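You operate a simulated robot arm through the tools that you are given. There is no shell and no other tool. Be economical: measure what you need, move in short steps, check, and stop when the job is done.

You run a simulated robot arm. Do the job below in one go: nothing can be reset, and whatever is moved stays where it is left.

Task
Check the steel ring on the middle grey pin and tally one good.
Fine: the ring is in the wooden box; close it again; the ring goes right down the pin and stays; then one press of the green button.

The check looks at the end state, three seconds after you hand in, the way a careful person would. Anything else that was tipped, shoved, dropped, spilled or broken makes it a failure.

Robot
A 7-joint arm with a two-finger parallel gripper, fixed in place. Base frame: the origin is at the foot of the arm, x ahead of it, y to its left, z up; the work surface is at about z = 8. Readings come in mm, rad, newtons and seconds.
With the tool pointing down near the work surface it reaches from about 240 to 620 mm from the base axis. Its first joint turns from -1.152 to 1.152 rad. Payload 2.6 kg.
The tool frame sits at the grasp point between the pads (the TCP): z along the fingers, y along the line on which they close. The tips reach 30 mm beyond it. Largest opening 94 mm; finger width 28, thickness 10; the body of the gripper, 50 by 96 mm, starts 55 mm behind the TCP.
Orientation is that of the tool frame in the base frame, as a unit quaternion [w, x, y, z]. With the fingers straight down and closing along the base's y, the tool's x points along the base's -x, its y along +y and its z along -z.

Tools
- The arm moves only by the tool apply_moves. Its argument "rows" is a list of rows, each a list of 3 entries, a list of its own where there are three numbers: the shift along the base's x, y, z in m, then the turn, a rotation vector about the base's x, y, z in rad, then the gripper command, from -1 (shut) to 1 (fully open), values between in proportion. In form: [[[x, y, z], [wx, wy, wz], jaw], ...]. A call has 1 to 10 rows; each row is the pose to reach, as a shift and turn from the pose commanded when the call began. Rows are played at 5 a second. More than 50 mm and 0.15 rad between two rows, or a gripper value outside its range, and nothing of the call is played. Where a pose cannot be reached the arm comes as near as it can. A force on the tool above 40 N (or 10 N above the force at the start of the call, whichever is more), or a blocked arm, ends the call early, and 0.2 s more pass. Each finger travels about 72 mm/s and halts on what it meets, pressing with about 44 N; the grip force reading is that of the motor and also rises with nothing between the fingers. The clock runs only during rows and for 0.2 s after the last one: add rows that repeat a pose to give the fingers time. The reply holds the time, the measured pose of the TCP, the force on the tool along the base axes, the opening and the grip force, in the units named above and with some noise, with the torque about the TCP (base axes, N m) and any sound that the robot's microphone picked up, and new pictures: "show" is both (left out), scene, wrist or none.
- Cameras (640 x 400 px; columns grow to the right, rows downward): "scene" is fixed at [10.6, 425, 546.2]; the picture's right is [-0.92, -0.39, 0.00], its down [-0.29, 0.67, -0.69] and it looks along [0.27, -0.63, -0.72] (base axes); focal length 214 px, centre (320, 200). "wrist" rides on the gripper at [76, 14, -102] in the tool frame; the picture's right is [-0.18, 0.98, 0.00], its down [-0.75, -0.14, -0.64] and it looks along [-0.63, -0.12, 0.77] (tool axes); focal length 243 px, centre (320, 200). There is no depth. A picture from a camera that has moved, and an enlarged one, comes with that camera's place and axes in the base frame and with its lens.
- zoom(camera, box): a new picture of the part [left, top, right, bottom] of that camera's present view, enlarged. It takes no simulated time.
- finish_job(): hands the job in; it is judged then, once.

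Work in short steps. Places have to be worked out from the pictures, the camera data and where the tool is seen: move nearer, look again, correct. Check each grasp and each placing, and mend what went wrong. You have 120 turns and 200 pictures in all, those below and enlarged ones among them. Open the gripper and draw the arm clear of the work before you hand the job in, unless the task says otherwise; then end with one line.

The tools are called after ">>>" as name(argument=value, ...) on one line, values as JSON. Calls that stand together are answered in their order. apply_moves: Moves the arm, as the interface text tells. Its arguments: {"type":"object","properties":{"rows":{"type":"array"},"show":{"type":"string","enum":["both","scene","wrist","none"]}},"required":["rows"]} The other tools are called the same way: zoom (camera, box) takes an enlarged picture of a part of a camera's view; finish_job () hands the job in.

At the start:

```text
clock: 0.0
tool_pos: [343.8, 113.4, 359.2]
orientation: [0.0, 0.001, 1.0, 0.0]
force: [0.1, 0.5, 0.0]
torque: [0.01, 0.01, -0.04]
width: 94.0
finger_force: 0.0
```

scene: 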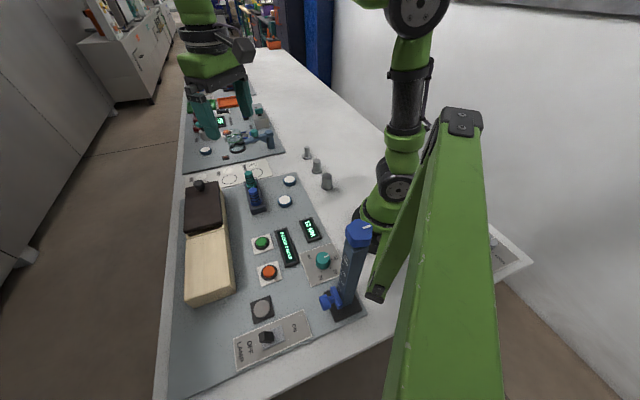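
wrist: 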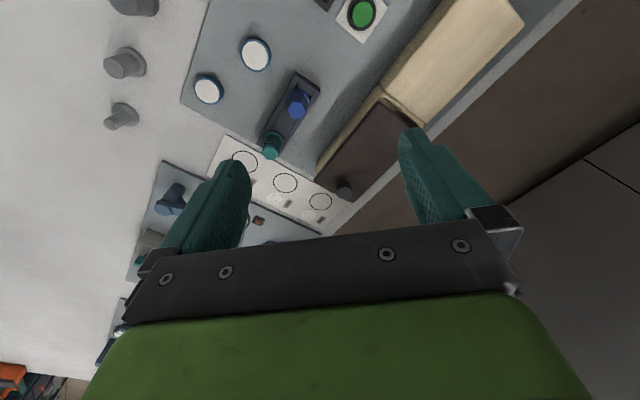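

The box (wood with a dark lid and a knob) sits on the left of the panel, and the three grey pins are nearer the arm. I'll enlarge both to measure them.

>>> zoom(camera="scene", box=[160, 130, 360, 320])

>>> zoom(camera="wrist", box=[80, 0, 560, 260])

```text
2.11 times, centred on (260, 225) of scene
camera zoom: at [10.6, 425.0, 546.2], right [-0.92, -0.39, 0.0], down [-0.29, 0.67, -0.69], along [0.27, -0.63, -0.72], focal length 452 px, centre (446, 147)
```

zoom: 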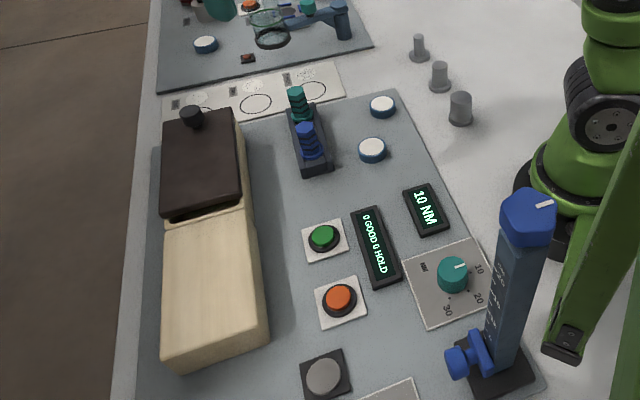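

```text
1.33 times, centred on (320, 130) of wrist
camera zoom: at [267.0, 126.4, 461.2], right [0.18, 0.98, 0.0], down [0.75, -0.14, 0.64], along [0.63, -0.12, -0.77], focal length 324 px, centre (320, 293)
```

zoom: 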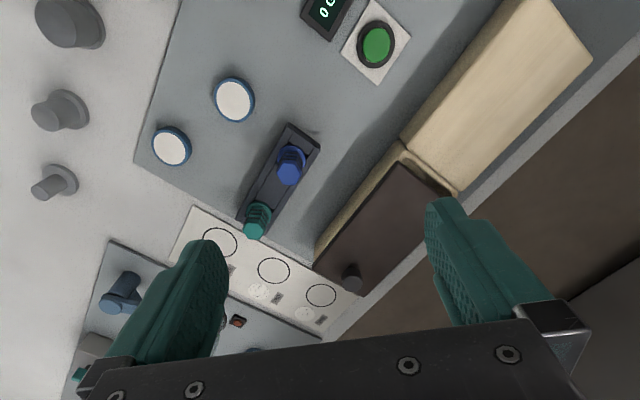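

Triangulated so far: lid knob at about (555,119,85), green button at about (294,184), middle pin at about (295,-212). I'll move closer to the box to see how its lid works.

>>> apply_moves(rows=[[[0.03, 0.0, -0.03], [0, 0, 0], 1], [[0.06, -0.01, -0.06], [0, 0, 0], 1], [[0.09, -0.02, -0.09], [0, 0, 0], 1], [[0.11, -0.03, -0.12], [0, 0, 0], 1]])

```text
clock: 1.0
tool_pos: [452.1, 83.1, 235.9]
orientation: [0.001, -0.001, 1.0, 0.0]
force: [0.1, 0.5, -0.1]
torque: [0.0, -0.01, -0.02]
width: 94.2
finger_force: 0.0
camera wrist: at [375.8, 96.7, 339.3], right [0.18, 0.98, 0.0], down [0.75, -0.14, 0.64], along [0.63, -0.12, -0.77], focal length 243 px, centre (320, 200)
```

scene: 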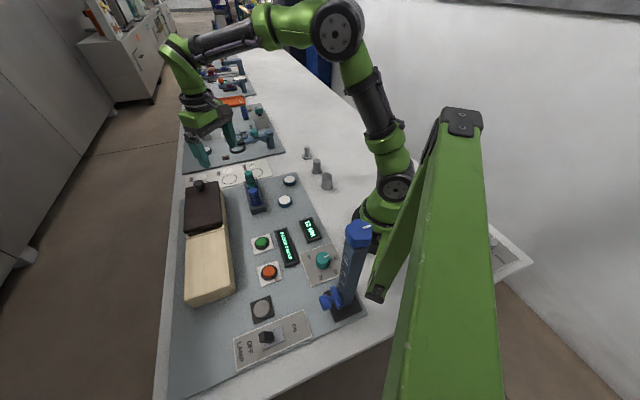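
wrist: 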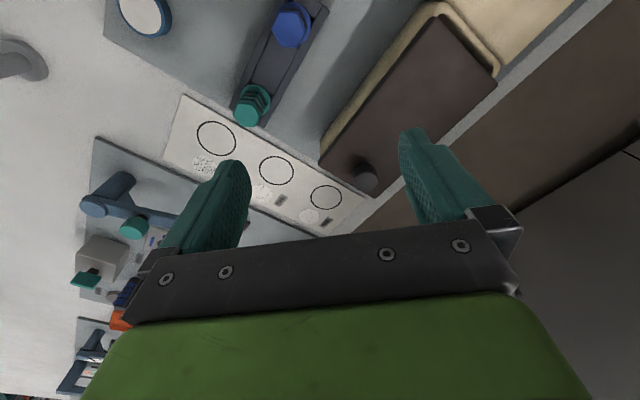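

The lid fills most of this view, so I'll enlarge it in both cameras.

>>> zoom(camera="wrist", box=[290, 0, 530, 220])

>>> zoom(camera="scene", box=[170, 165, 250, 315])

```text
1.82 times, centred on (410, 110) of wrist
camera zoom: at [375.8, 96.7, 339.3], right [0.18, 0.98, 0.0], down [0.75, -0.14, 0.64], along [0.63, -0.12, -0.77], focal length 441 px, centre (156, 364)
```

zoom: 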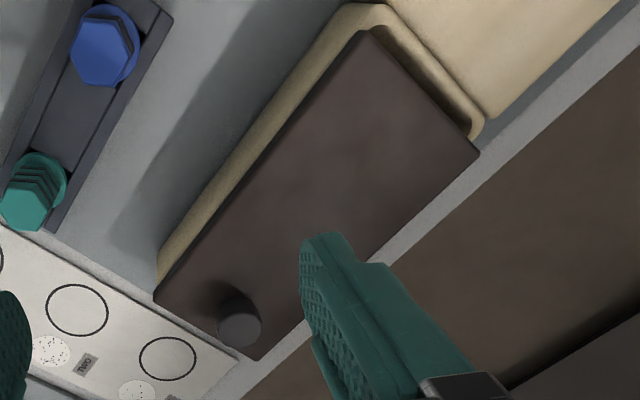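

```text
2.67 times, centred on (210, 240) of scene
camera zoom: at [10.5, 425.0, 546.2], right [-0.92, -0.39, 0.0], down [-0.29, 0.67, -0.69], along [0.27, -0.63, -0.72], focal length 572 px, centre (613, 93)
```

zoom: 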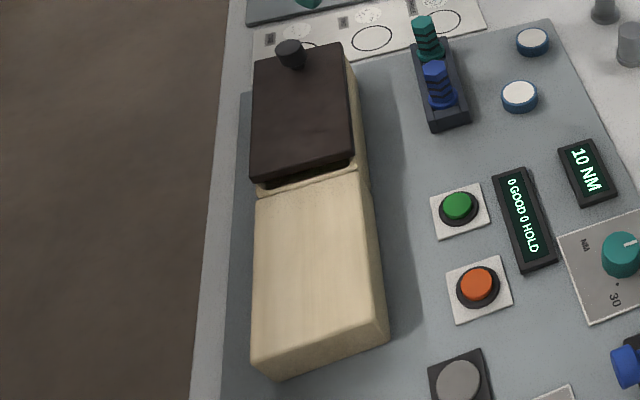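

The lid is about 184 x 100 mm with its top at z≈70. The box axis runs diagonally along u≈(-0.70,0.71), and the knob is at about (545,119) with its top near z≈100. I'll turn the gripper -45° and hover above the knob.

>>> apply_moves(rows=[[[0.02, 0.01, 0], [0, 0, -0.14], 1], [[0.04, 0.015, 0], [0, 0, -0.28], 1], [[0.06, 0.02, -0.01], [0, 0, -0.42], 1], [[0.08, 0.03, -0.02], [0, 0, -0.56], 1], [[0.092, 0.036, -0.04], [0, 0, -0.7], 1], [[0.092, 0.036, -0.06], [0, 0, -0.785], 1], [[0.092, 0.036, -0.06], [0, 0, -0.785], 1]])

```text
clock: 2.6
tool_pos: [543.6, 120.4, 176.6]
orientation: [0.0, 0.383, 0.924, 0.001]
force: [-0.2, -1.0, -0.3]
torque: [-0.06, -0.01, -0.01]
width: 93.9
finger_force: 0.0
camera wrist: at [500.3, 183.0, 280.1], right [0.83, 0.56, 0.0], down [0.43, -0.63, 0.64], along [0.36, -0.53, -0.77], focal length 243 px, centre (320, 200)
```

scene: 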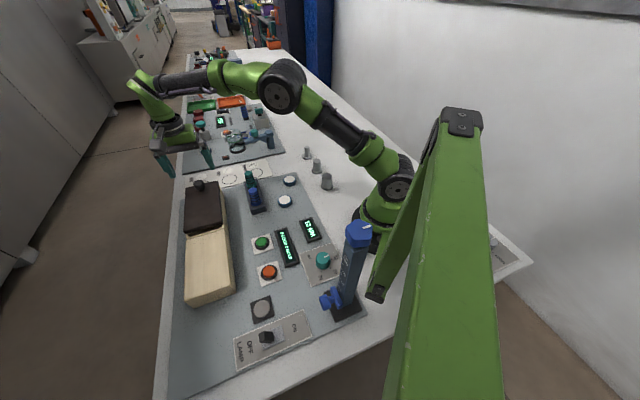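
wrist: 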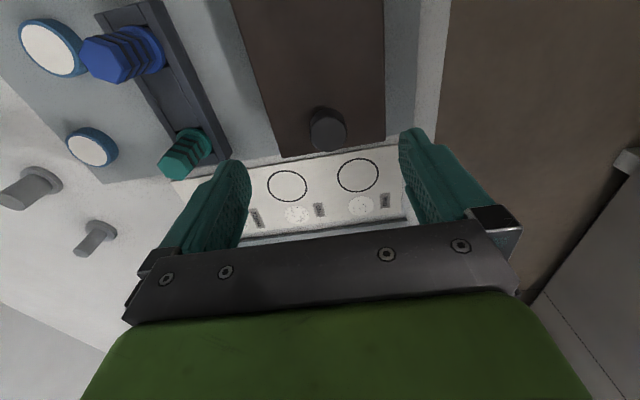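

The knob now reads at about (551,118). I'll descend over it in two stages, starting with z≈125.

>>> apply_moves(rows=[[[0.007, -0.002, -0.02], [0, 0, 0], 1], [[0.007, -0.002, -0.05], [0, 0, 0], 1], [[0.007, -0.002, -0.05], [0, 0, 0], 1]])

>>> zoom(camera="scene", box=[150, 140, 250, 220])

```text
clock: 3.4
tool_pos: [551.1, 117.6, 128.4]
orientation: [0.0, 0.383, 0.924, -0.001]
force: [0.7, -0.3, 0.7]
torque: [0.01, 0.02, -0.01]
width: 94.0
finger_force: 0.0
camera wrist: at [507.1, 180.3, 230.9], right [0.82, 0.57, 0.0], down [0.43, -0.63, 0.64], along [0.36, -0.53, -0.77], focal length 243 px, centre (320, 200)
```

scene: 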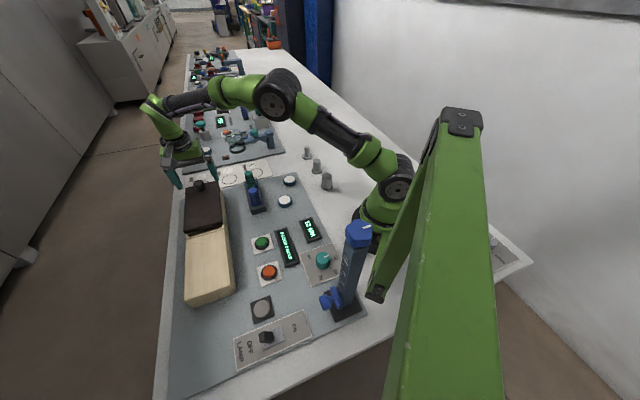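
wrist: 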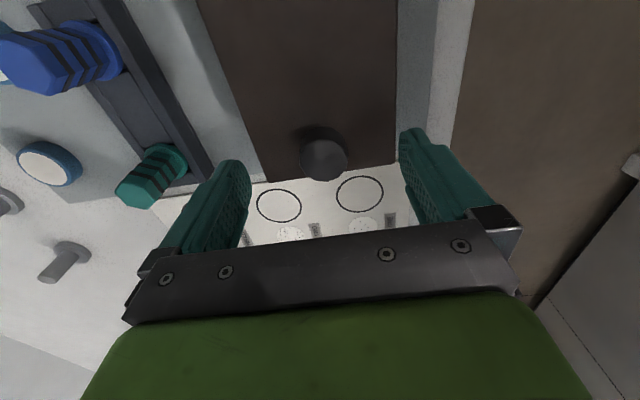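

```text
5.00 times, centred on (200, 180) of scene
camera zoom: at [10.6, 425.0, 546.2], right [-0.92, -0.39, 0.0], down [-0.29, 0.67, -0.69], along [0.27, -0.63, -0.72], focal length 1072 px, centre (920, 300)
```

zoom: 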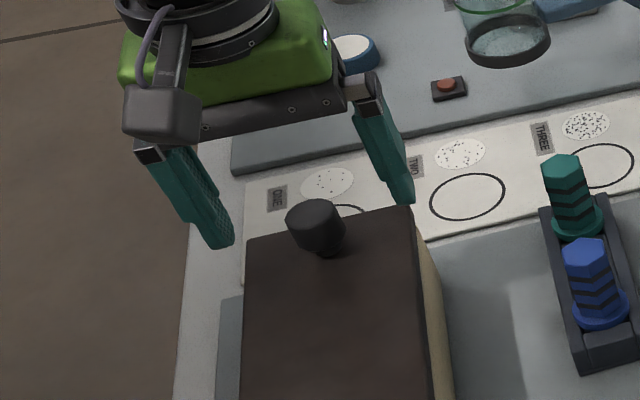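

The knob top at z≈95 lies almost exactly between the fingertips. I'll lower 20 mm so the tips are at about z≈78, then close.

>>> apply_moves(rows=[[[0.002, 0.001, -0.01], [0, 0, 0], 1], [[0.002, 0.001, -0.02], [0, 0, 0], 1], [[0.002, 0.001, -0.02], [0, 0, 0], -0.2], [[0.002, 0.001, -0.02], [0, 0, 0], -1], [[0.002, 0.001, -0.02], [0, 0, 0], -1], [[0.002, 0.001, -0.02], [0, 0, 0], -1]])

```text
clock: 4.8
tool_pos: [552.9, 118.5, 108.7]
orientation: [-0.001, 0.383, 0.924, 0.0]
force: [3.5, 2.8, -1.5]
torque: [-0.19, 0.07, 0.01]
width: 29.7
finger_force: 44.8
camera wrist: at [509.6, 181.3, 211.1], right [0.82, 0.57, 0.0], down [0.43, -0.63, 0.64], along [0.36, -0.53, -0.77], focal length 243 px, centre (320, 200)
```

scene: 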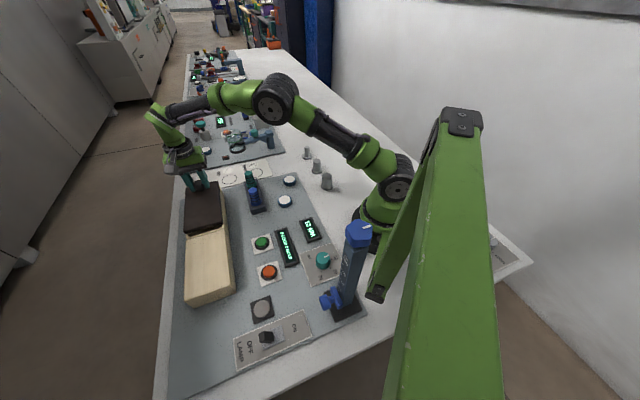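
wrist: 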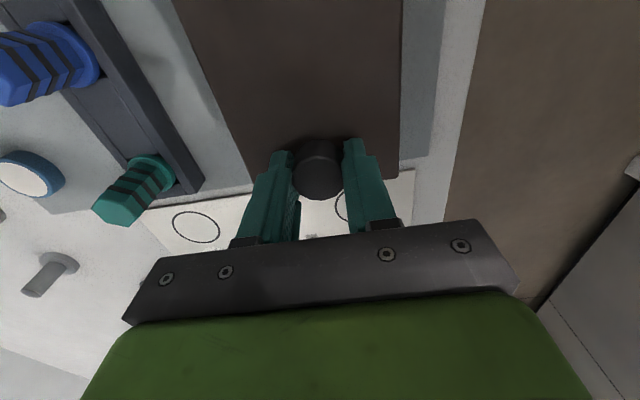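

The knob is held at 29.7 mm. I'll test a slide of a few mm along u, toward the wood block.

>>> apply_moves(rows=[[[-0.002, 0.002, 0], [0, 0, 0], -1], [[-0.004, 0.004, 0], [0, 0, 0], -1], [[-0.006, 0.006, 0], [0, 0, 0], -1]], show="none")

```text
clock: 5.6
tool_pos: [547.2, 123.0, 109.5]
orientation: [0.0, 0.383, 0.924, 0.0]
force: [2.1, 1.6, 3.1]
torque: [-0.05, 0.47, 0.14]
width: 29.9
finger_force: 45.1
```

It followed with little force, so I'll continue 20 mm and look.

>>> apply_moves(rows=[[[-0.005, 0.005, 0], [0, 0, 0], -1], [[-0.01, 0.01, 0], [0, 0, 0], -1], [[-0.015, 0.015, 0], [0, 0, 0], -1]])

>>> zoom(camera="scene", box=[150, 160, 250, 260])

```text
clock: 6.4
tool_pos: [533.9, 137.5, 108.1]
orientation: [0.0, 0.383, 0.924, -0.001]
force: [-7.8, -8.9, 6.7]
torque: [0.25, 0.01, 0.05]
width: 29.7
finger_force: 45.0
camera wrist: at [490.0, 201.5, 211.0], right [0.83, 0.56, 0.0], down [0.43, -0.63, 0.64], along [0.36, -0.53, -0.77], focal length 243 px, centre (320, 200)
```

scene: 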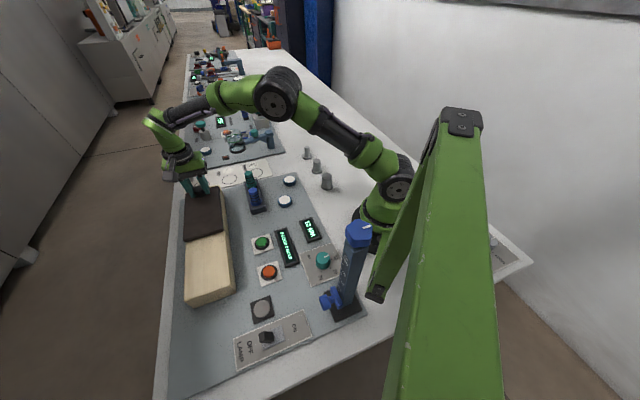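
wrist: 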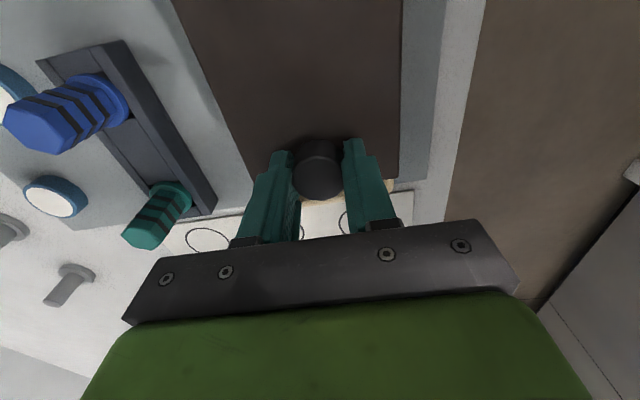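

```text
4.00 times, centred on (200, 210) of scene
camera zoom: at [10.5, 425.0, 546.3], right [-0.92, -0.39, 0.0], down [-0.29, 0.67, -0.69], along [0.27, -0.63, -0.72], focal length 858 px, centre (800, 160)
```

zoom: 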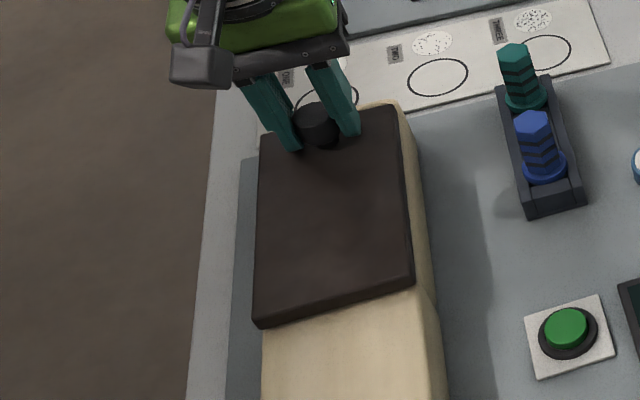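

The lid slides over the wood block. The sideways force means my path drifts slightly toward +v, so I'll correct it and keep sliding.

>>> apply_moves(rows=[[[-0.008, 0.006, 0], [0, 0, 0], -1], [[-0.0155, 0.0125, 0], [0, 0, 0], -1], [[-0.023, 0.0195, 0], [0, 0, 0], -1], [[-0.0305, 0.0265, 0], [0, 0, 0], -1]], show="none")

```text
clock: 7.4
tool_pos: [503.7, 168.9, 109.3]
orientation: [-0.001, 0.38, 0.925, 0.001]
force: [14.4, 14.7, -11.2]
torque: [-0.89, -0.43, -0.02]
width: 29.6
finger_force: 45.0
```

I over-corrected. The measured track is (-0.70,0.716), so I'll relieve the side load and follow that direction.

>>> apply_moves(rows=[[[-0.003, 0.009, 0], [0, 0, 0], -1], [[-0.01, 0.016, 0], [0, 0, 0], -1], [[-0.017, 0.023, 0], [0, 0, 0], -1], [[-0.024, 0.03, 0], [0, 0, 0], -1], [[-0.031, 0.037, 0], [0, 0, 0], -1]])

```text
clock: 8.3
tool_pos: [483.3, 188.8, 107.2]
orientation: [-0.002, 0.385, 0.923, -0.002]
force: [-3.9, -3.1, 2.0]
torque: [0.34, -0.3, 0.04]
width: 29.5
finger_force: 44.8
stopped in row 4: the force on the tool passed its limit at 43 N (the readings are from after the stop); the commanded pose is now the measured one
camera wrist: at [440.2, 252.7, 211.2], right [0.83, 0.56, -0.01], down [0.43, -0.63, 0.64], along [0.35, -0.54, -0.77], focal length 243 px, centre (320, 200)
```

scene: 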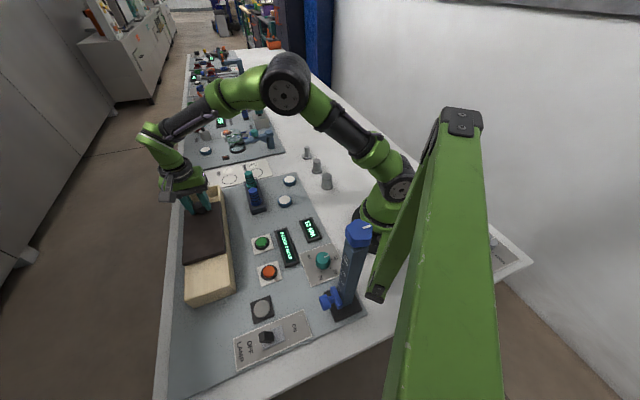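
wrist: 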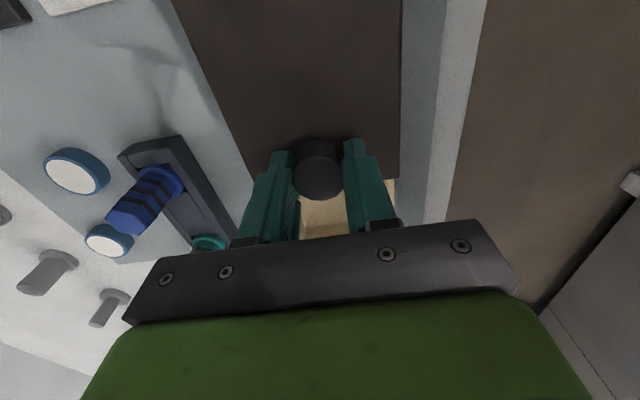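

Travel is about 99 mm and a hard stop followed, which is probably the end of the slide. I'll release, rise and look into the box.

>>> apply_moves(rows=[[[0, 0, 0], [0, 0, 0], -0.1], [[0, 0, 0], [0, 0, 0], 0.2], [[0, 0, 0.04], [0, 0, 0], 0.2], [[-0.01, 0.01, 0.08], [0, 0, 0], 0.2], [[-0.03, 0.03, 0.12], [0, 0, 0], 0.2], [[-0.03, 0.03, 0.12], [0, 0, 0], 0.2]])

>>> zoom(camera="scene", box=[150, 160, 250, 260])

```text
clock: 9.7
tool_pos: [453.0, 219.8, 230.0]
orientation: [0.0, 0.386, 0.923, -0.002]
force: [-0.9, -0.9, 0.1]
torque: [-0.03, 0.03, 0.0]
width: 56.7
finger_force: 0.1
camera wrist: at [411.0, 283.7, 333.0], right [0.83, 0.56, -0.01], down [0.43, -0.63, 0.64], along [0.35, -0.54, -0.77], focal length 243 px, centre (320, 200)
```

scene: 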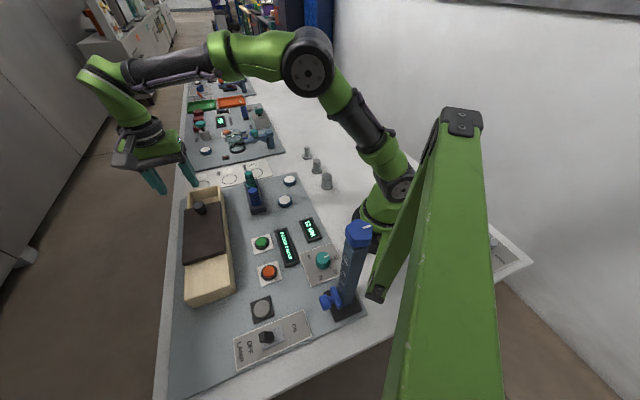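
wrist: 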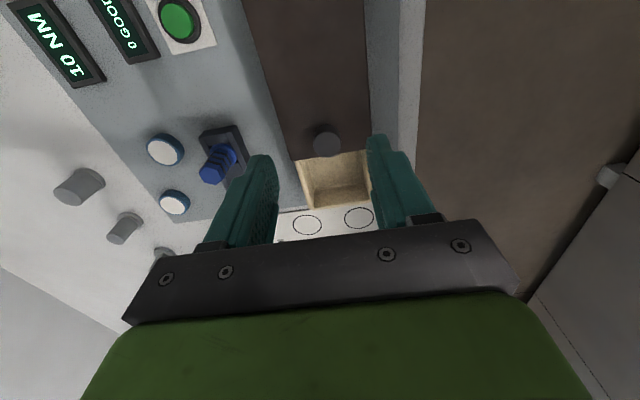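

```text
4.00 times, centred on (200, 210) of scene
camera zoom: at [10.5, 425.0, 546.2], right [-0.92, -0.39, 0.0], down [-0.29, 0.67, -0.69], along [0.27, -0.63, -0.72], focal length 858 px, centre (800, 160)
```

zoom: 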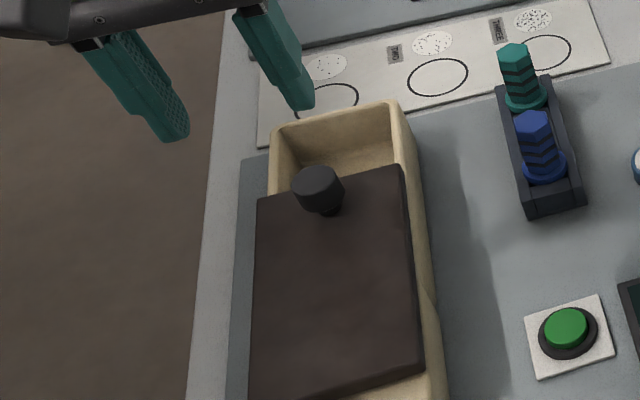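

The cavity is open for about 95 mm, but I can't see the ring yet. I'll enlarge the opening.

>>> zoom(camera="wrist", box=[240, 110, 400, 220])

>>> zoom(camera="scene", box=[170, 180, 250, 310])

```text
3.64 times, centred on (320, 165) of wrist
camera zoom: at [411.0, 283.7, 333.0], right [0.83, 0.56, -0.01], down [0.43, -0.63, 0.64], along [0.35, -0.54, -0.77], focal length 882 px, centre (320, 327)
```

zoom: 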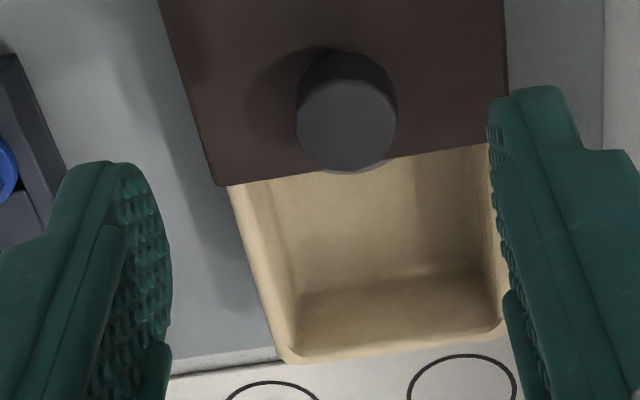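

```text
3.08 times, centred on (210, 245) of scene
camera zoom: at [10.5, 425.0, 546.2], right [-0.92, -0.39, 0.0], down [-0.29, 0.67, -0.69], along [0.27, -0.63, -0.72], focal length 660 px, centre (658, 62)
```

zoom: 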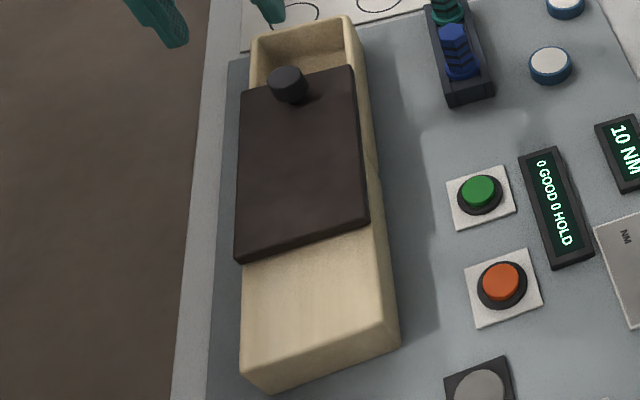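

The block leaves room for more travel, so the stop may have been binding. I'll re-grip the knob, centred without side load, and push on.

>>> apply_moves(rows=[[[0.02, -0.02, -0.04], [0, 0, 0], 0.2], [[0.03, -0.03, -0.08], [0, 0, 0], 0.2], [[0.03, -0.03, -0.122], [0, 0, 0], 0.2], [[0.03, -0.03, -0.122], [0, 0, 0], -1], [[0.03, -0.03, -0.122], [0, 0, 0], -1], [[0.03, -0.03, -0.122], [0, 0, 0], -1]])

```text
clock: 11.1
tool_pos: [484.3, 188.3, 108.3]
orientation: [-0.002, 0.388, 0.922, -0.005]
force: [-16.1, -17.4, 3.6]
torque: [0.64, -0.56, -0.02]
width: 29.7
finger_force: 45.0
camera wrist: at [441.1, 252.8, 209.7], right [0.83, 0.56, -0.01], down [0.43, -0.63, 0.64], along [0.35, -0.54, -0.77], focal length 243 px, centre (320, 200)
```

scene: 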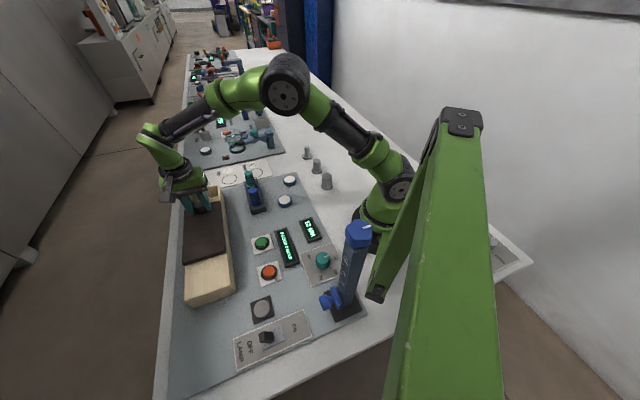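
wrist: 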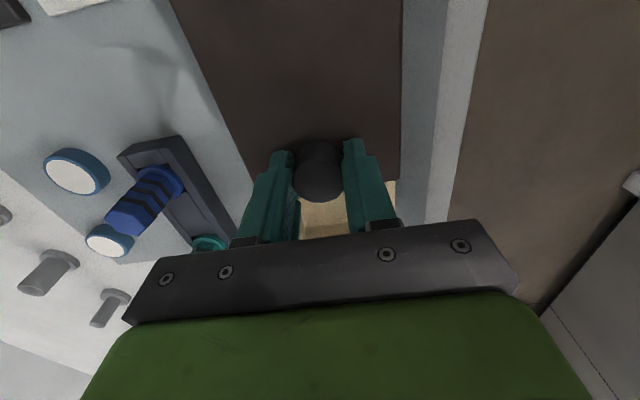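

There is about 24 N of sideways load toward -v. I'll relieve it before pushing.

>>> apply_moves(rows=[[[-0.0015, -0.0015, 0], [0, 0, 0], -1], [[-0.003, -0.003, 0], [0, 0, 0], -1], [[-0.003, -0.003, 0], [0, 0, 0], -1]], show="none")

```text
clock: 11.9
tool_pos: [481.3, 190.6, 107.6]
orientation: [0.0, 0.382, 0.924, 0.001]
force: [25.0, 24.9, -15.3]
torque: [-0.65, -0.16, -0.37]
width: 29.7
finger_force: 44.8
```

I overshot, with +35 N now. I'll back off about 2.5 mm in +v and push 10 mm along u.

>>> apply_moves(rows=[[[0.0018, 0.0018, 0], [0, 0, 0], -1], [[-0.0017, 0.0054, 0], [0, 0, 0], -1], [[-0.0052, 0.009, 0], [0, 0, 0], -1]], show="none")

```text
clock: 12.7
tool_pos: [474.9, 197.0, 107.9]
orientation: [-0.001, 0.385, 0.923, 0.0]
force: [19.7, 20.3, -4.7]
torque: [1.27, 0.18, 0.24]
width: 29.6
finger_force: 44.8
```

It still slides, so there is no end stop yet. I'll trim +v again and continue.

>>> apply_moves(rows=[[[0.0015, 0.0015, 0], [0, 0, 0], -1], [[-0.002, 0.005, 0], [0, 0, 0], -1], [[-0.0055, 0.0085, 0], [0, 0, 0], -1], [[-0.009, 0.012, 0], [0, 0, 0], -1]], show="none")

```text
clock: 13.7
tool_pos: [464.9, 206.3, 106.9]
orientation: [-0.001, 0.388, 0.922, -0.004]
force: [-8.6, -9.2, 24.2]
torque: [0.61, -0.2, -0.02]
width: 29.4
finger_force: 44.8
```

The side load is small now, with an upward 24 N, so I'll ease z up by 2 mm and continue.

>>> apply_moves(rows=[[[-0.001, -0.001, 0.002], [0, 0, 0], -1], [[-0.0045, 0.0026, 0.002], [0, 0, 0], -1], [[-0.008, 0.0062, 0.002], [0, 0, 0], -1], [[-0.0115, 0.0098, 0.002], [0, 0, 0], -1], [[-0.015, 0.0134, 0.002], [0, 0, 0], -1]])

>>> zoom(camera="scene", box=[150, 170, 250, 310])

```text
clock: 14.9
tool_pos: [449.9, 220.8, 106.4]
orientation: [-0.001, 0.385, 0.923, -0.004]
force: [9.2, 9.7, -5.8]
torque: [0.44, -1.0, 0.38]
width: 29.6
finger_force: 45.4
camera wrist: at [407.8, 284.7, 210.1], right [0.83, 0.56, -0.01], down [0.43, -0.63, 0.64], along [0.36, -0.53, -0.77], focal length 243 px, centre (320, 200)
```

scene: 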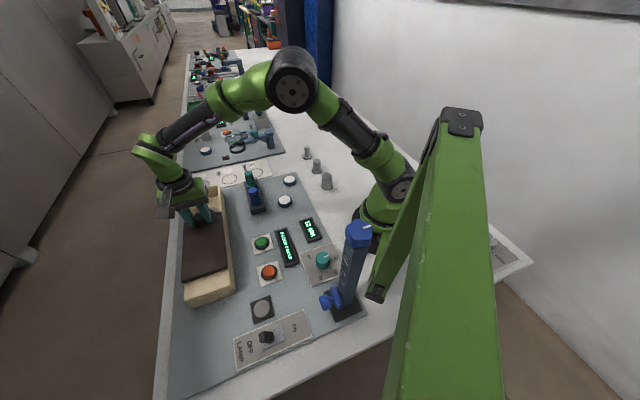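
wrist: 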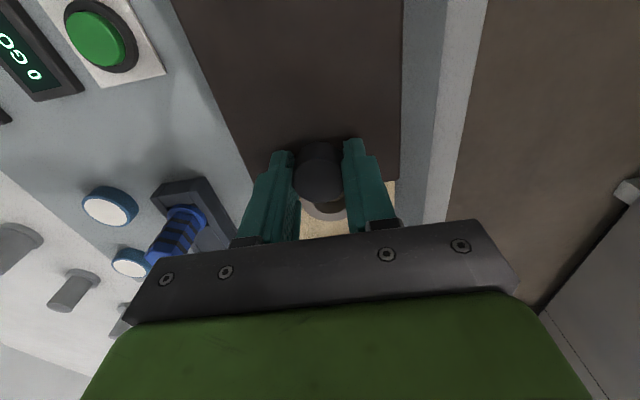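

```text
2.86 times, centred on (200, 240) of scene
camera zoom: at [10.6, 425.0, 546.2], right [-0.92, -0.39, 0.0], down [-0.29, 0.67, -0.69], along [0.27, -0.63, -0.72], focal length 613 px, centre (663, 86)
```

zoom: 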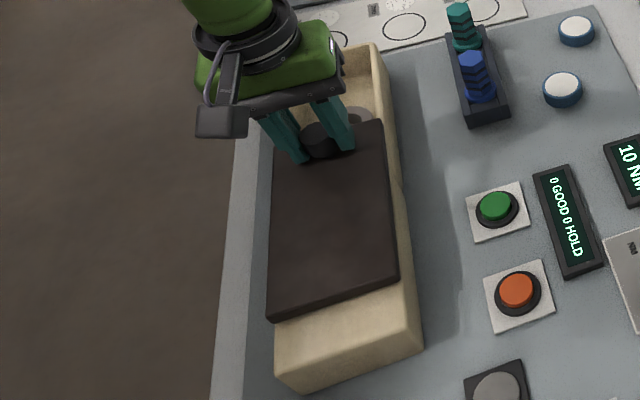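

The ring is starting to show beneath the lid edge. I'll slide about 30 mm further.

>>> apply_moves(rows=[[[-0.0028, 0.0043, 0], [0, 0, 0], -1], [[-0.0062, 0.0079, 0], [0, 0, 0], -1], [[-0.0097, 0.0115, 0], [0, 0, 0], -1], [[-0.0132, 0.0151, 0], [0, 0, 0], -1], [[-0.0167, 0.0187, 0], [0, 0, 0], -1]], show="none")

```text
clock: 16.1
tool_pos: [433.3, 238.4, 107.7]
orientation: [-0.002, 0.386, 0.923, -0.005]
force: [8.8, 8.6, -18.9]
torque: [0.86, -0.76, -0.06]
width: 29.8
finger_force: 44.9
```

>>> apply_moves(rows=[[[-0.0028, 0.0043, -0.001], [0, 0, 0], -1], [[-0.0062, 0.0079, -0.001], [0, 0, 0], -1], [[-0.0097, 0.0115, -0.001], [0, 0, 0], -1], [[-0.0132, 0.0151, -0.001], [0, 0, 0], -1]])

>>> zoom(camera="scene", box=[150, 170, 250, 310])

```text
clock: 17.2
tool_pos: [425.4, 246.9, 106.6]
orientation: [0.003, 0.391, 0.92, -0.008]
force: [-1.8, -4.1, -0.5]
torque: [0.99, -0.33, 0.21]
width: 29.8
finger_force: 44.6
stopped in row 4: the force on the tool passed its limit at 42 N (the readings are from after the stop); the commanded pose is now the measured one
camera wrist: at [382.8, 311.9, 209.1], right [0.84, 0.55, -0.01], down [0.42, -0.63, 0.65], along [0.35, -0.55, -0.76], focal length 243 px, centre (320, 200)
```

scene: 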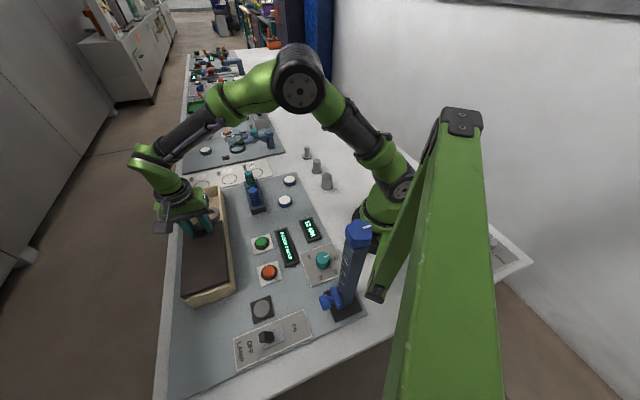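
wrist: 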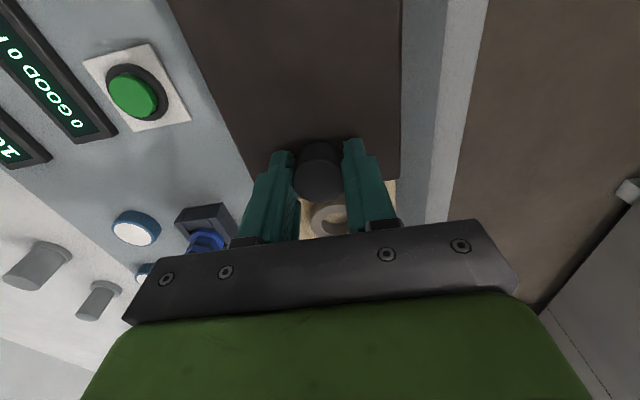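

```text
2.86 times, centred on (200, 240) of scene
camera zoom: at [10.5, 425.0, 546.3], right [-0.92, -0.39, 0.0], down [-0.29, 0.67, -0.69], along [0.27, -0.63, -0.72], focal length 613 px, centre (663, 86)
```

zoom: 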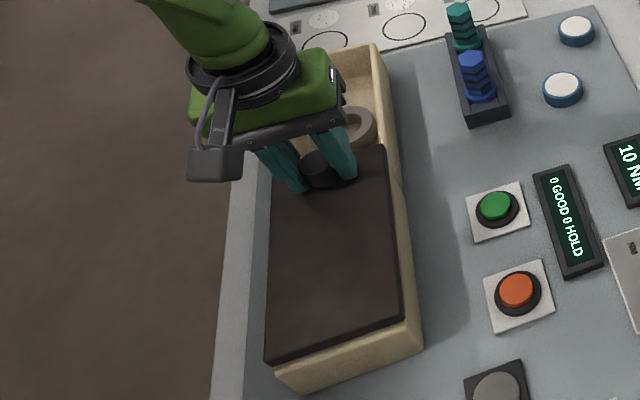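

The ring is exposed and the lid is probably at its stop after 181 mm. I'll release and rise to view it.

>>> apply_moves(rows=[[[0, 0, 0], [0, 0, 0], -0.1], [[0, 0, 0], [0, 0, 0], 0.2], [[0, 0, 0.04], [0, 0, 0], 0.2], [[0.0, 0.0, 0.08], [0, 0, 0], 0.6], [[0.01, -0.01, 0.12], [0, 0, 0], 1], [[0.02, -0.02, 0.12], [0, 0, 0], 1], [[0.02, -0.02, 0.12], [0, 0, 0], 1]])

>>> zoom(camera="scene", box=[170, 170, 250, 250])

>>> zoom(camera="wrist", box=[240, 90, 400, 220])

```text
clock: 18.8
tool_pos: [444.4, 227.3, 227.3]
orientation: [0.003, 0.391, 0.921, -0.007]
force: [0.3, -0.3, -0.3]
torque: [-0.02, -0.05, 0.0]
width: 94.0
finger_force: 0.1
camera wrist: at [402.6, 293.4, 329.7], right [0.83, 0.55, -0.01], down [0.42, -0.63, 0.65], along [0.35, -0.55, -0.76], focal length 243 px, centre (320, 200)
```

scene: 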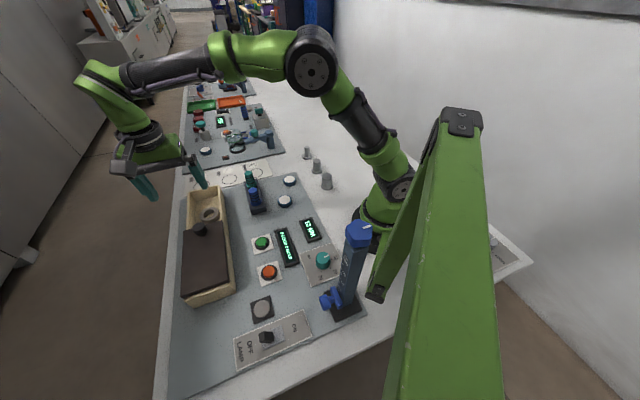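
wrist: 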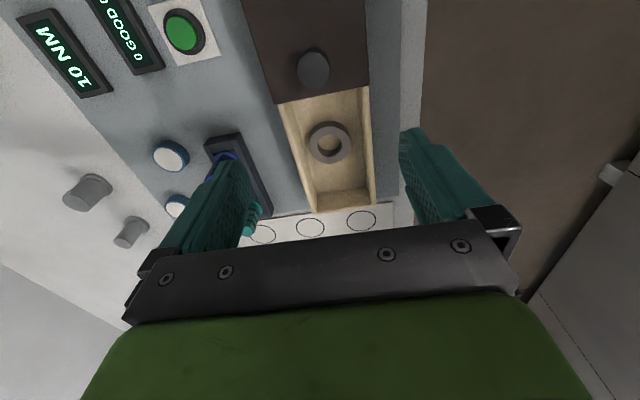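

```text
5.00 times, centred on (210, 210) of scene
camera zoom: at [10.6, 425.0, 546.2], right [-0.92, -0.39, 0.0], down [-0.29, 0.67, -0.69], along [0.27, -0.63, -0.72], focal length 1072 px, centre (870, 150)
```

zoom: 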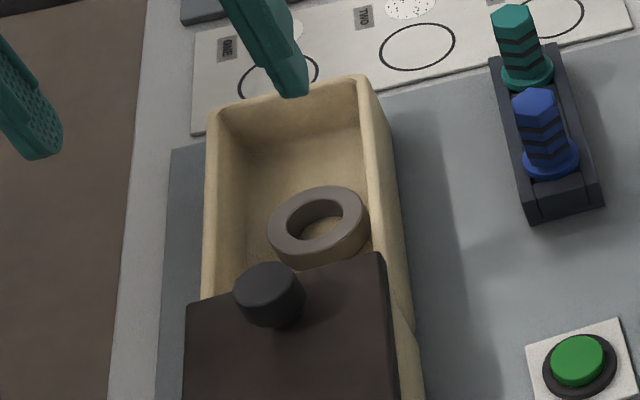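

```text
3.08 times, centred on (320, 155) of wrist
camera zoom: at [402.6, 293.4, 329.7], right [0.83, 0.55, -0.01], down [0.42, -0.63, 0.65], along [0.35, -0.55, -0.76], focal length 746 px, centre (320, 338)
```

zoom: 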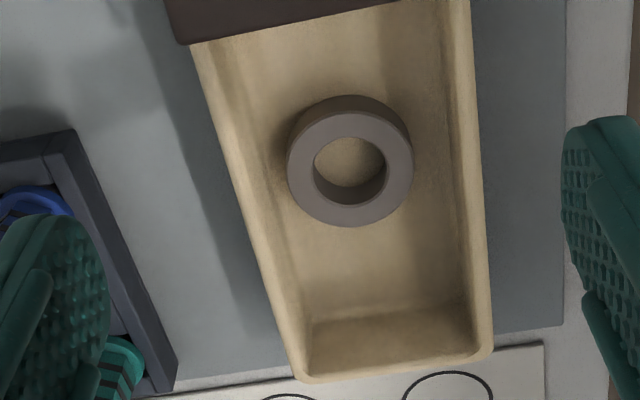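

The ring is at about (495,170) with its top at z≈35. It is about 54 mm across with a 31 mm hole. The long axis of the box has more room, so I'll grip along u and turn the gripper by about 90°. First I'll level the small tilt and move above the ring.

>>> apply_moves(rows=[[[0.025, -0.03, 0.0], [0.015, 0, 0], 1], [[0.05, -0.057, -0.01], [0.015, 0, 0], 1]], show="none")

>>> apply_moves(rows=[[[0, 0, 0], [0, 0, 0.14], 1], [[0, 0, 0], [0, 0, 0.28], 1], [[0, 0, 0], [0, 0, 0.42], 1], [[0, 0, 0], [0, 0, 0.56], 1], [[0, 0, 0], [0, 0, 0.7], 1], [[0, 0, 0], [0, 0, 0.84], 1], [[0, 0, 0], [0, 0, 0.98], 1]], show="none")

>>> apply_moves(rows=[[[0, 0, 0], [0, 0, 0.14], 1], [[0, 0, 0], [0, 0, 0.28], 1], [[0, 0, 0], [0, 0, 0.42], 1], [[0, 0, 0], [0, 0, 0.56], 1], [[0, 0, 0], [0, 0, 0.62], 1], [[0, 0, 0], [0, 0, 0.62], 1]])

```text
clock: 19.4
tool_pos: [494.8, 170.5, 218.4]
orientation: [0.001, 0.391, 0.92, 0.0]
force: [0.2, 0.0, 0.7]
torque: [-0.02, 0.01, -0.01]
width: 93.9
finger_force: 0.2
```

```text
clock: 21.0
tool_pos: [494.9, 170.0, 217.1]
orientation: [0.001, -0.09, 0.996, -0.002]
force: [0.4, 0.2, -0.2]
torque: [0.02, -0.01, 0.04]
width: 93.8
finger_force: 0.1
```

```text
clock: 22.4
tool_pos: [494.0, 169.4, 216.9]
orientation: [0.0, -0.389, 0.921, 0.0]
force: [0.0, -0.2, 0.2]
torque: [0.0, 0.01, -0.03]
width: 93.9
finger_force: 0.0
camera wrist: at [431.3, 124.1, 319.5], right [-0.58, 0.82, 0.0], down [0.63, 0.44, 0.64], along [0.53, 0.37, -0.77], focal length 243 px, centre (320, 200)
```

scene: 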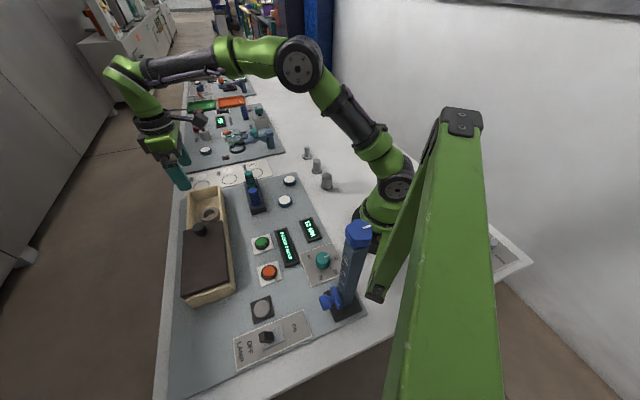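
wrist: 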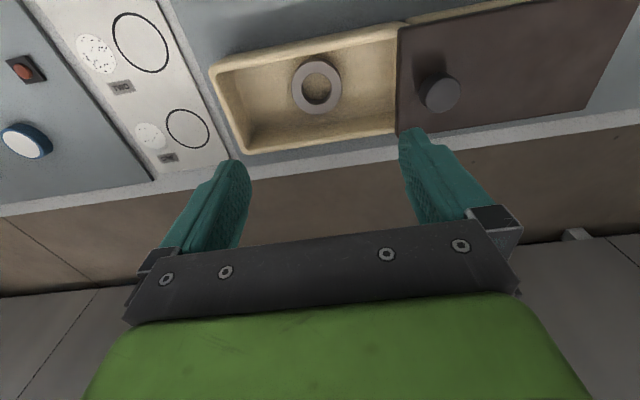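

The refined ring centre is about (496,167). I'll descend partway and check.

>>> apply_moves(rows=[[[0.002, -0.002, -0.045], [0, 0, 0], 0.85], [[0.002, -0.002, -0.09], [0, 0, 0], 0.85], [[0.002, -0.002, -0.117], [0, 0, 0], 0.85], [[0.002, -0.002, -0.117], [0, 0, 0], 0.85]])

>>> zoom(camera="scene", box=[170, 150, 250, 250])

```text
clock: 23.4
tool_pos: [496.3, 168.1, 101.1]
orientation: [0.001, -0.389, 0.921, 0.0]
force: [0.4, -1.2, -0.7]
torque: [0.02, 0.0, 0.02]
width: 87.0
finger_force: 0.1
camera wrist: at [434.1, 122.2, 203.9], right [-0.57, 0.82, 0.0], down [0.63, 0.44, 0.64], along [0.53, 0.37, -0.77], focal length 243 px, centre (320, 200)
```

scene: 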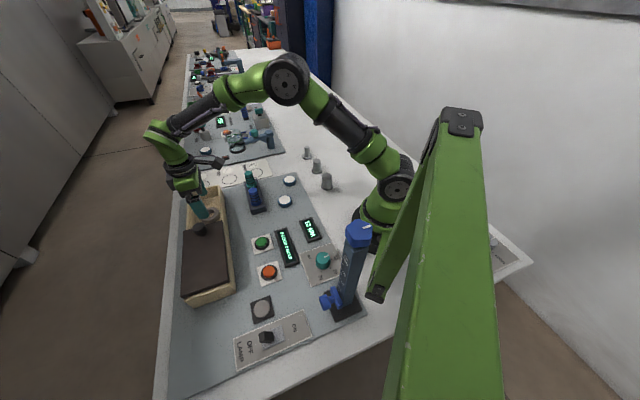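
wrist: 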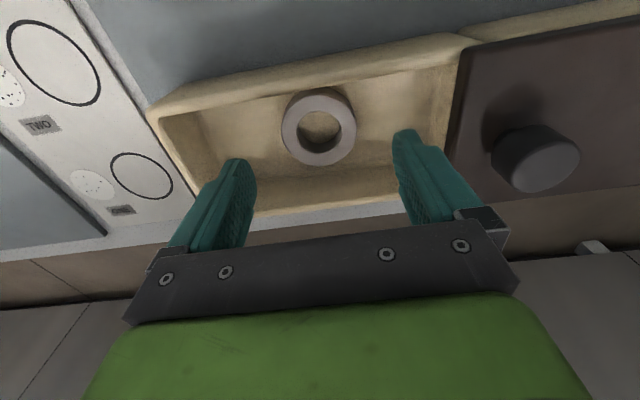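

```text
4.00 times, centred on (210, 200) of scene
camera zoom: at [10.6, 425.0, 546.2], right [-0.92, -0.39, 0.0], down [-0.29, 0.67, -0.69], along [0.27, -0.63, -0.72], focal length 858 px, centre (760, 200)
```

zoom: 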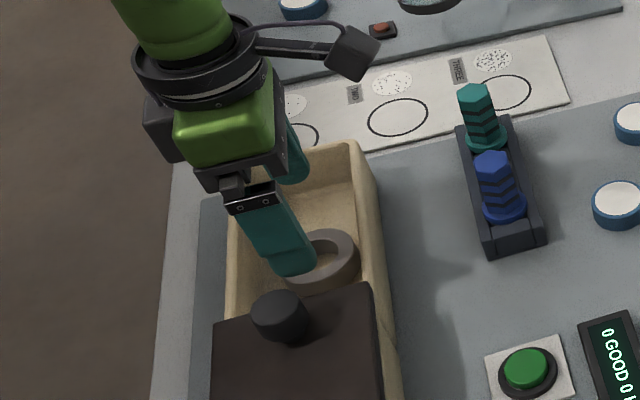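

The ring centre is now about (495,165). I'll shift slightly and lower so the tips straddle the ring.

>>> apply_moves(rows=[[[-0.0015, -0.0025, -0.02], [0, 0, 0], 0.85], [[-0.0015, -0.0025, -0.035], [0, 0, 0], 0.85], [[-0.0015, -0.0025, -0.045], [0, 0, 0], 0.85], [[-0.0015, -0.0025, -0.045], [0, 0, 0], 0.85]])

>>> zoom(camera="wrist", box=[140, 60, 460, 260])

>>> zoom(camera="scene", box=[170, 150, 250, 250])

```text
clock: 24.4
tool_pos: [496.5, 166.3, 55.5]
orientation: [0.001, -0.388, 0.921, 0.0]
force: [0.7, -0.4, -0.4]
torque: [0.01, 0.01, -0.01]
width: 86.7
finger_force: 0.1
camera wrist: at [432.6, 119.7, 158.3], right [-0.57, 0.82, 0.0], down [0.63, 0.44, 0.64], along [0.53, 0.37, -0.77], focal length 243 px, centre (320, 200)
```

scene: 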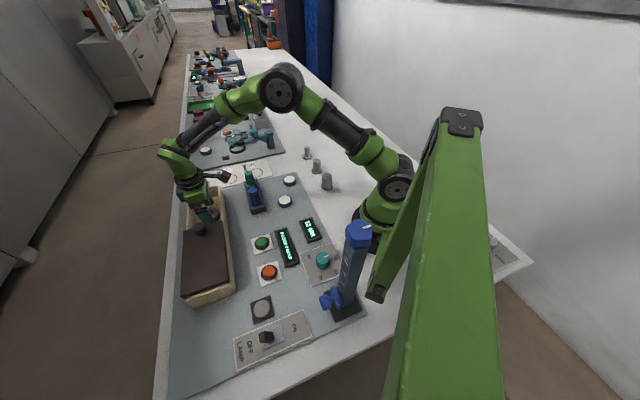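
wrist: 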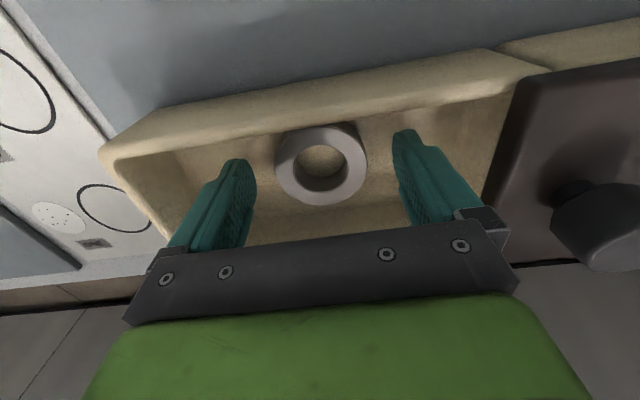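

```text
2.00 times, centred on (300, 160) of wrist
camera zoom: at [432.6, 119.7, 158.3], right [-0.57, 0.82, 0.0], down [0.63, 0.44, 0.64], along [0.53, 0.37, -0.77], focal length 485 px, centre (360, 280)
```

zoom: 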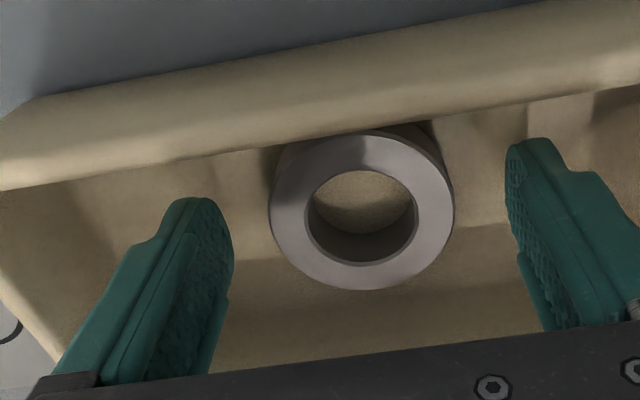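

```text
4.00 times, centred on (210, 200) of scene
camera zoom: at [10.6, 425.0, 546.2], right [-0.92, -0.39, 0.0], down [-0.29, 0.67, -0.69], along [0.27, -0.63, -0.72], focal length 858 px, centre (760, 200)
```

zoom: 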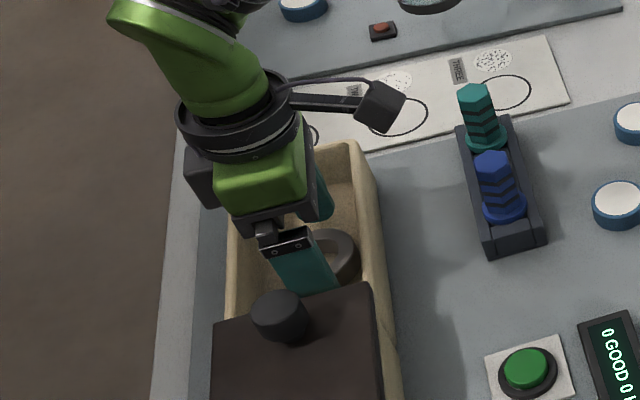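

The ring is well centred and its top is at about z≈33. I'll go 6 mm lower and close.

>>> apply_moves(rows=[[[0, 0, -0.003], [0, 0, 0], 0.85], [[0, 0, -0.006], [0, 0, 0], 0.85], [[0, 0, -0.006], [0, 0, 0], 0.85]], show="none")

>>> apply_moves(rows=[[[0, 0, 0], [0, 0, 0], 0.4], [[0, 0, 0], [0, 0, 0], 0.1], [[0, 0, 0], [0, 0, 0], -0.5], [[0, 0, 0], [0, 0, 0], -0.5]])

```text
clock: 25.2
tool_pos: [495.2, 165.6, 50.5]
orientation: [0.001, -0.388, 0.922, -0.001]
force: [-0.4, -0.6, 0.0]
torque: [0.02, 0.01, -0.05]
width: 86.7
finger_force: 0.0
```

```text
clock: 26.2
tool_pos: [494.2, 165.5, 49.9]
orientation: [0.001, -0.388, 0.922, 0.0]
force: [-0.3, 0.6, 0.4]
torque: [-0.01, 0.02, -0.02]
width: 55.6
finger_force: 44.1
camera wrist: at [432.0, 119.9, 152.4], right [-0.57, 0.82, 0.0], down [0.63, 0.44, 0.64], along [0.53, 0.37, -0.77], focal length 243 px, centre (320, 200)
```

scene: 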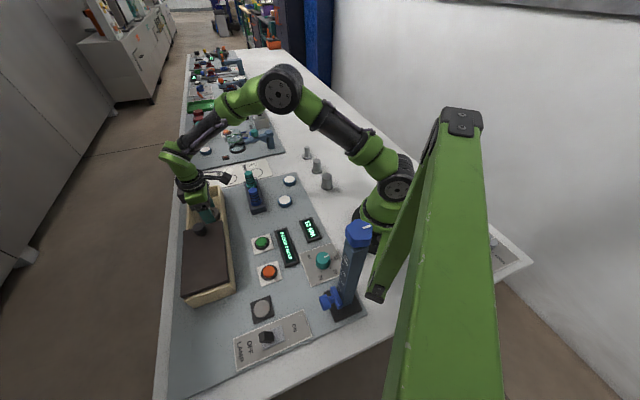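
wrist: 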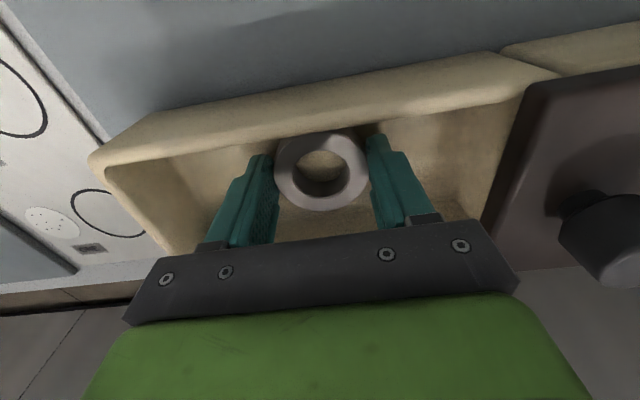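

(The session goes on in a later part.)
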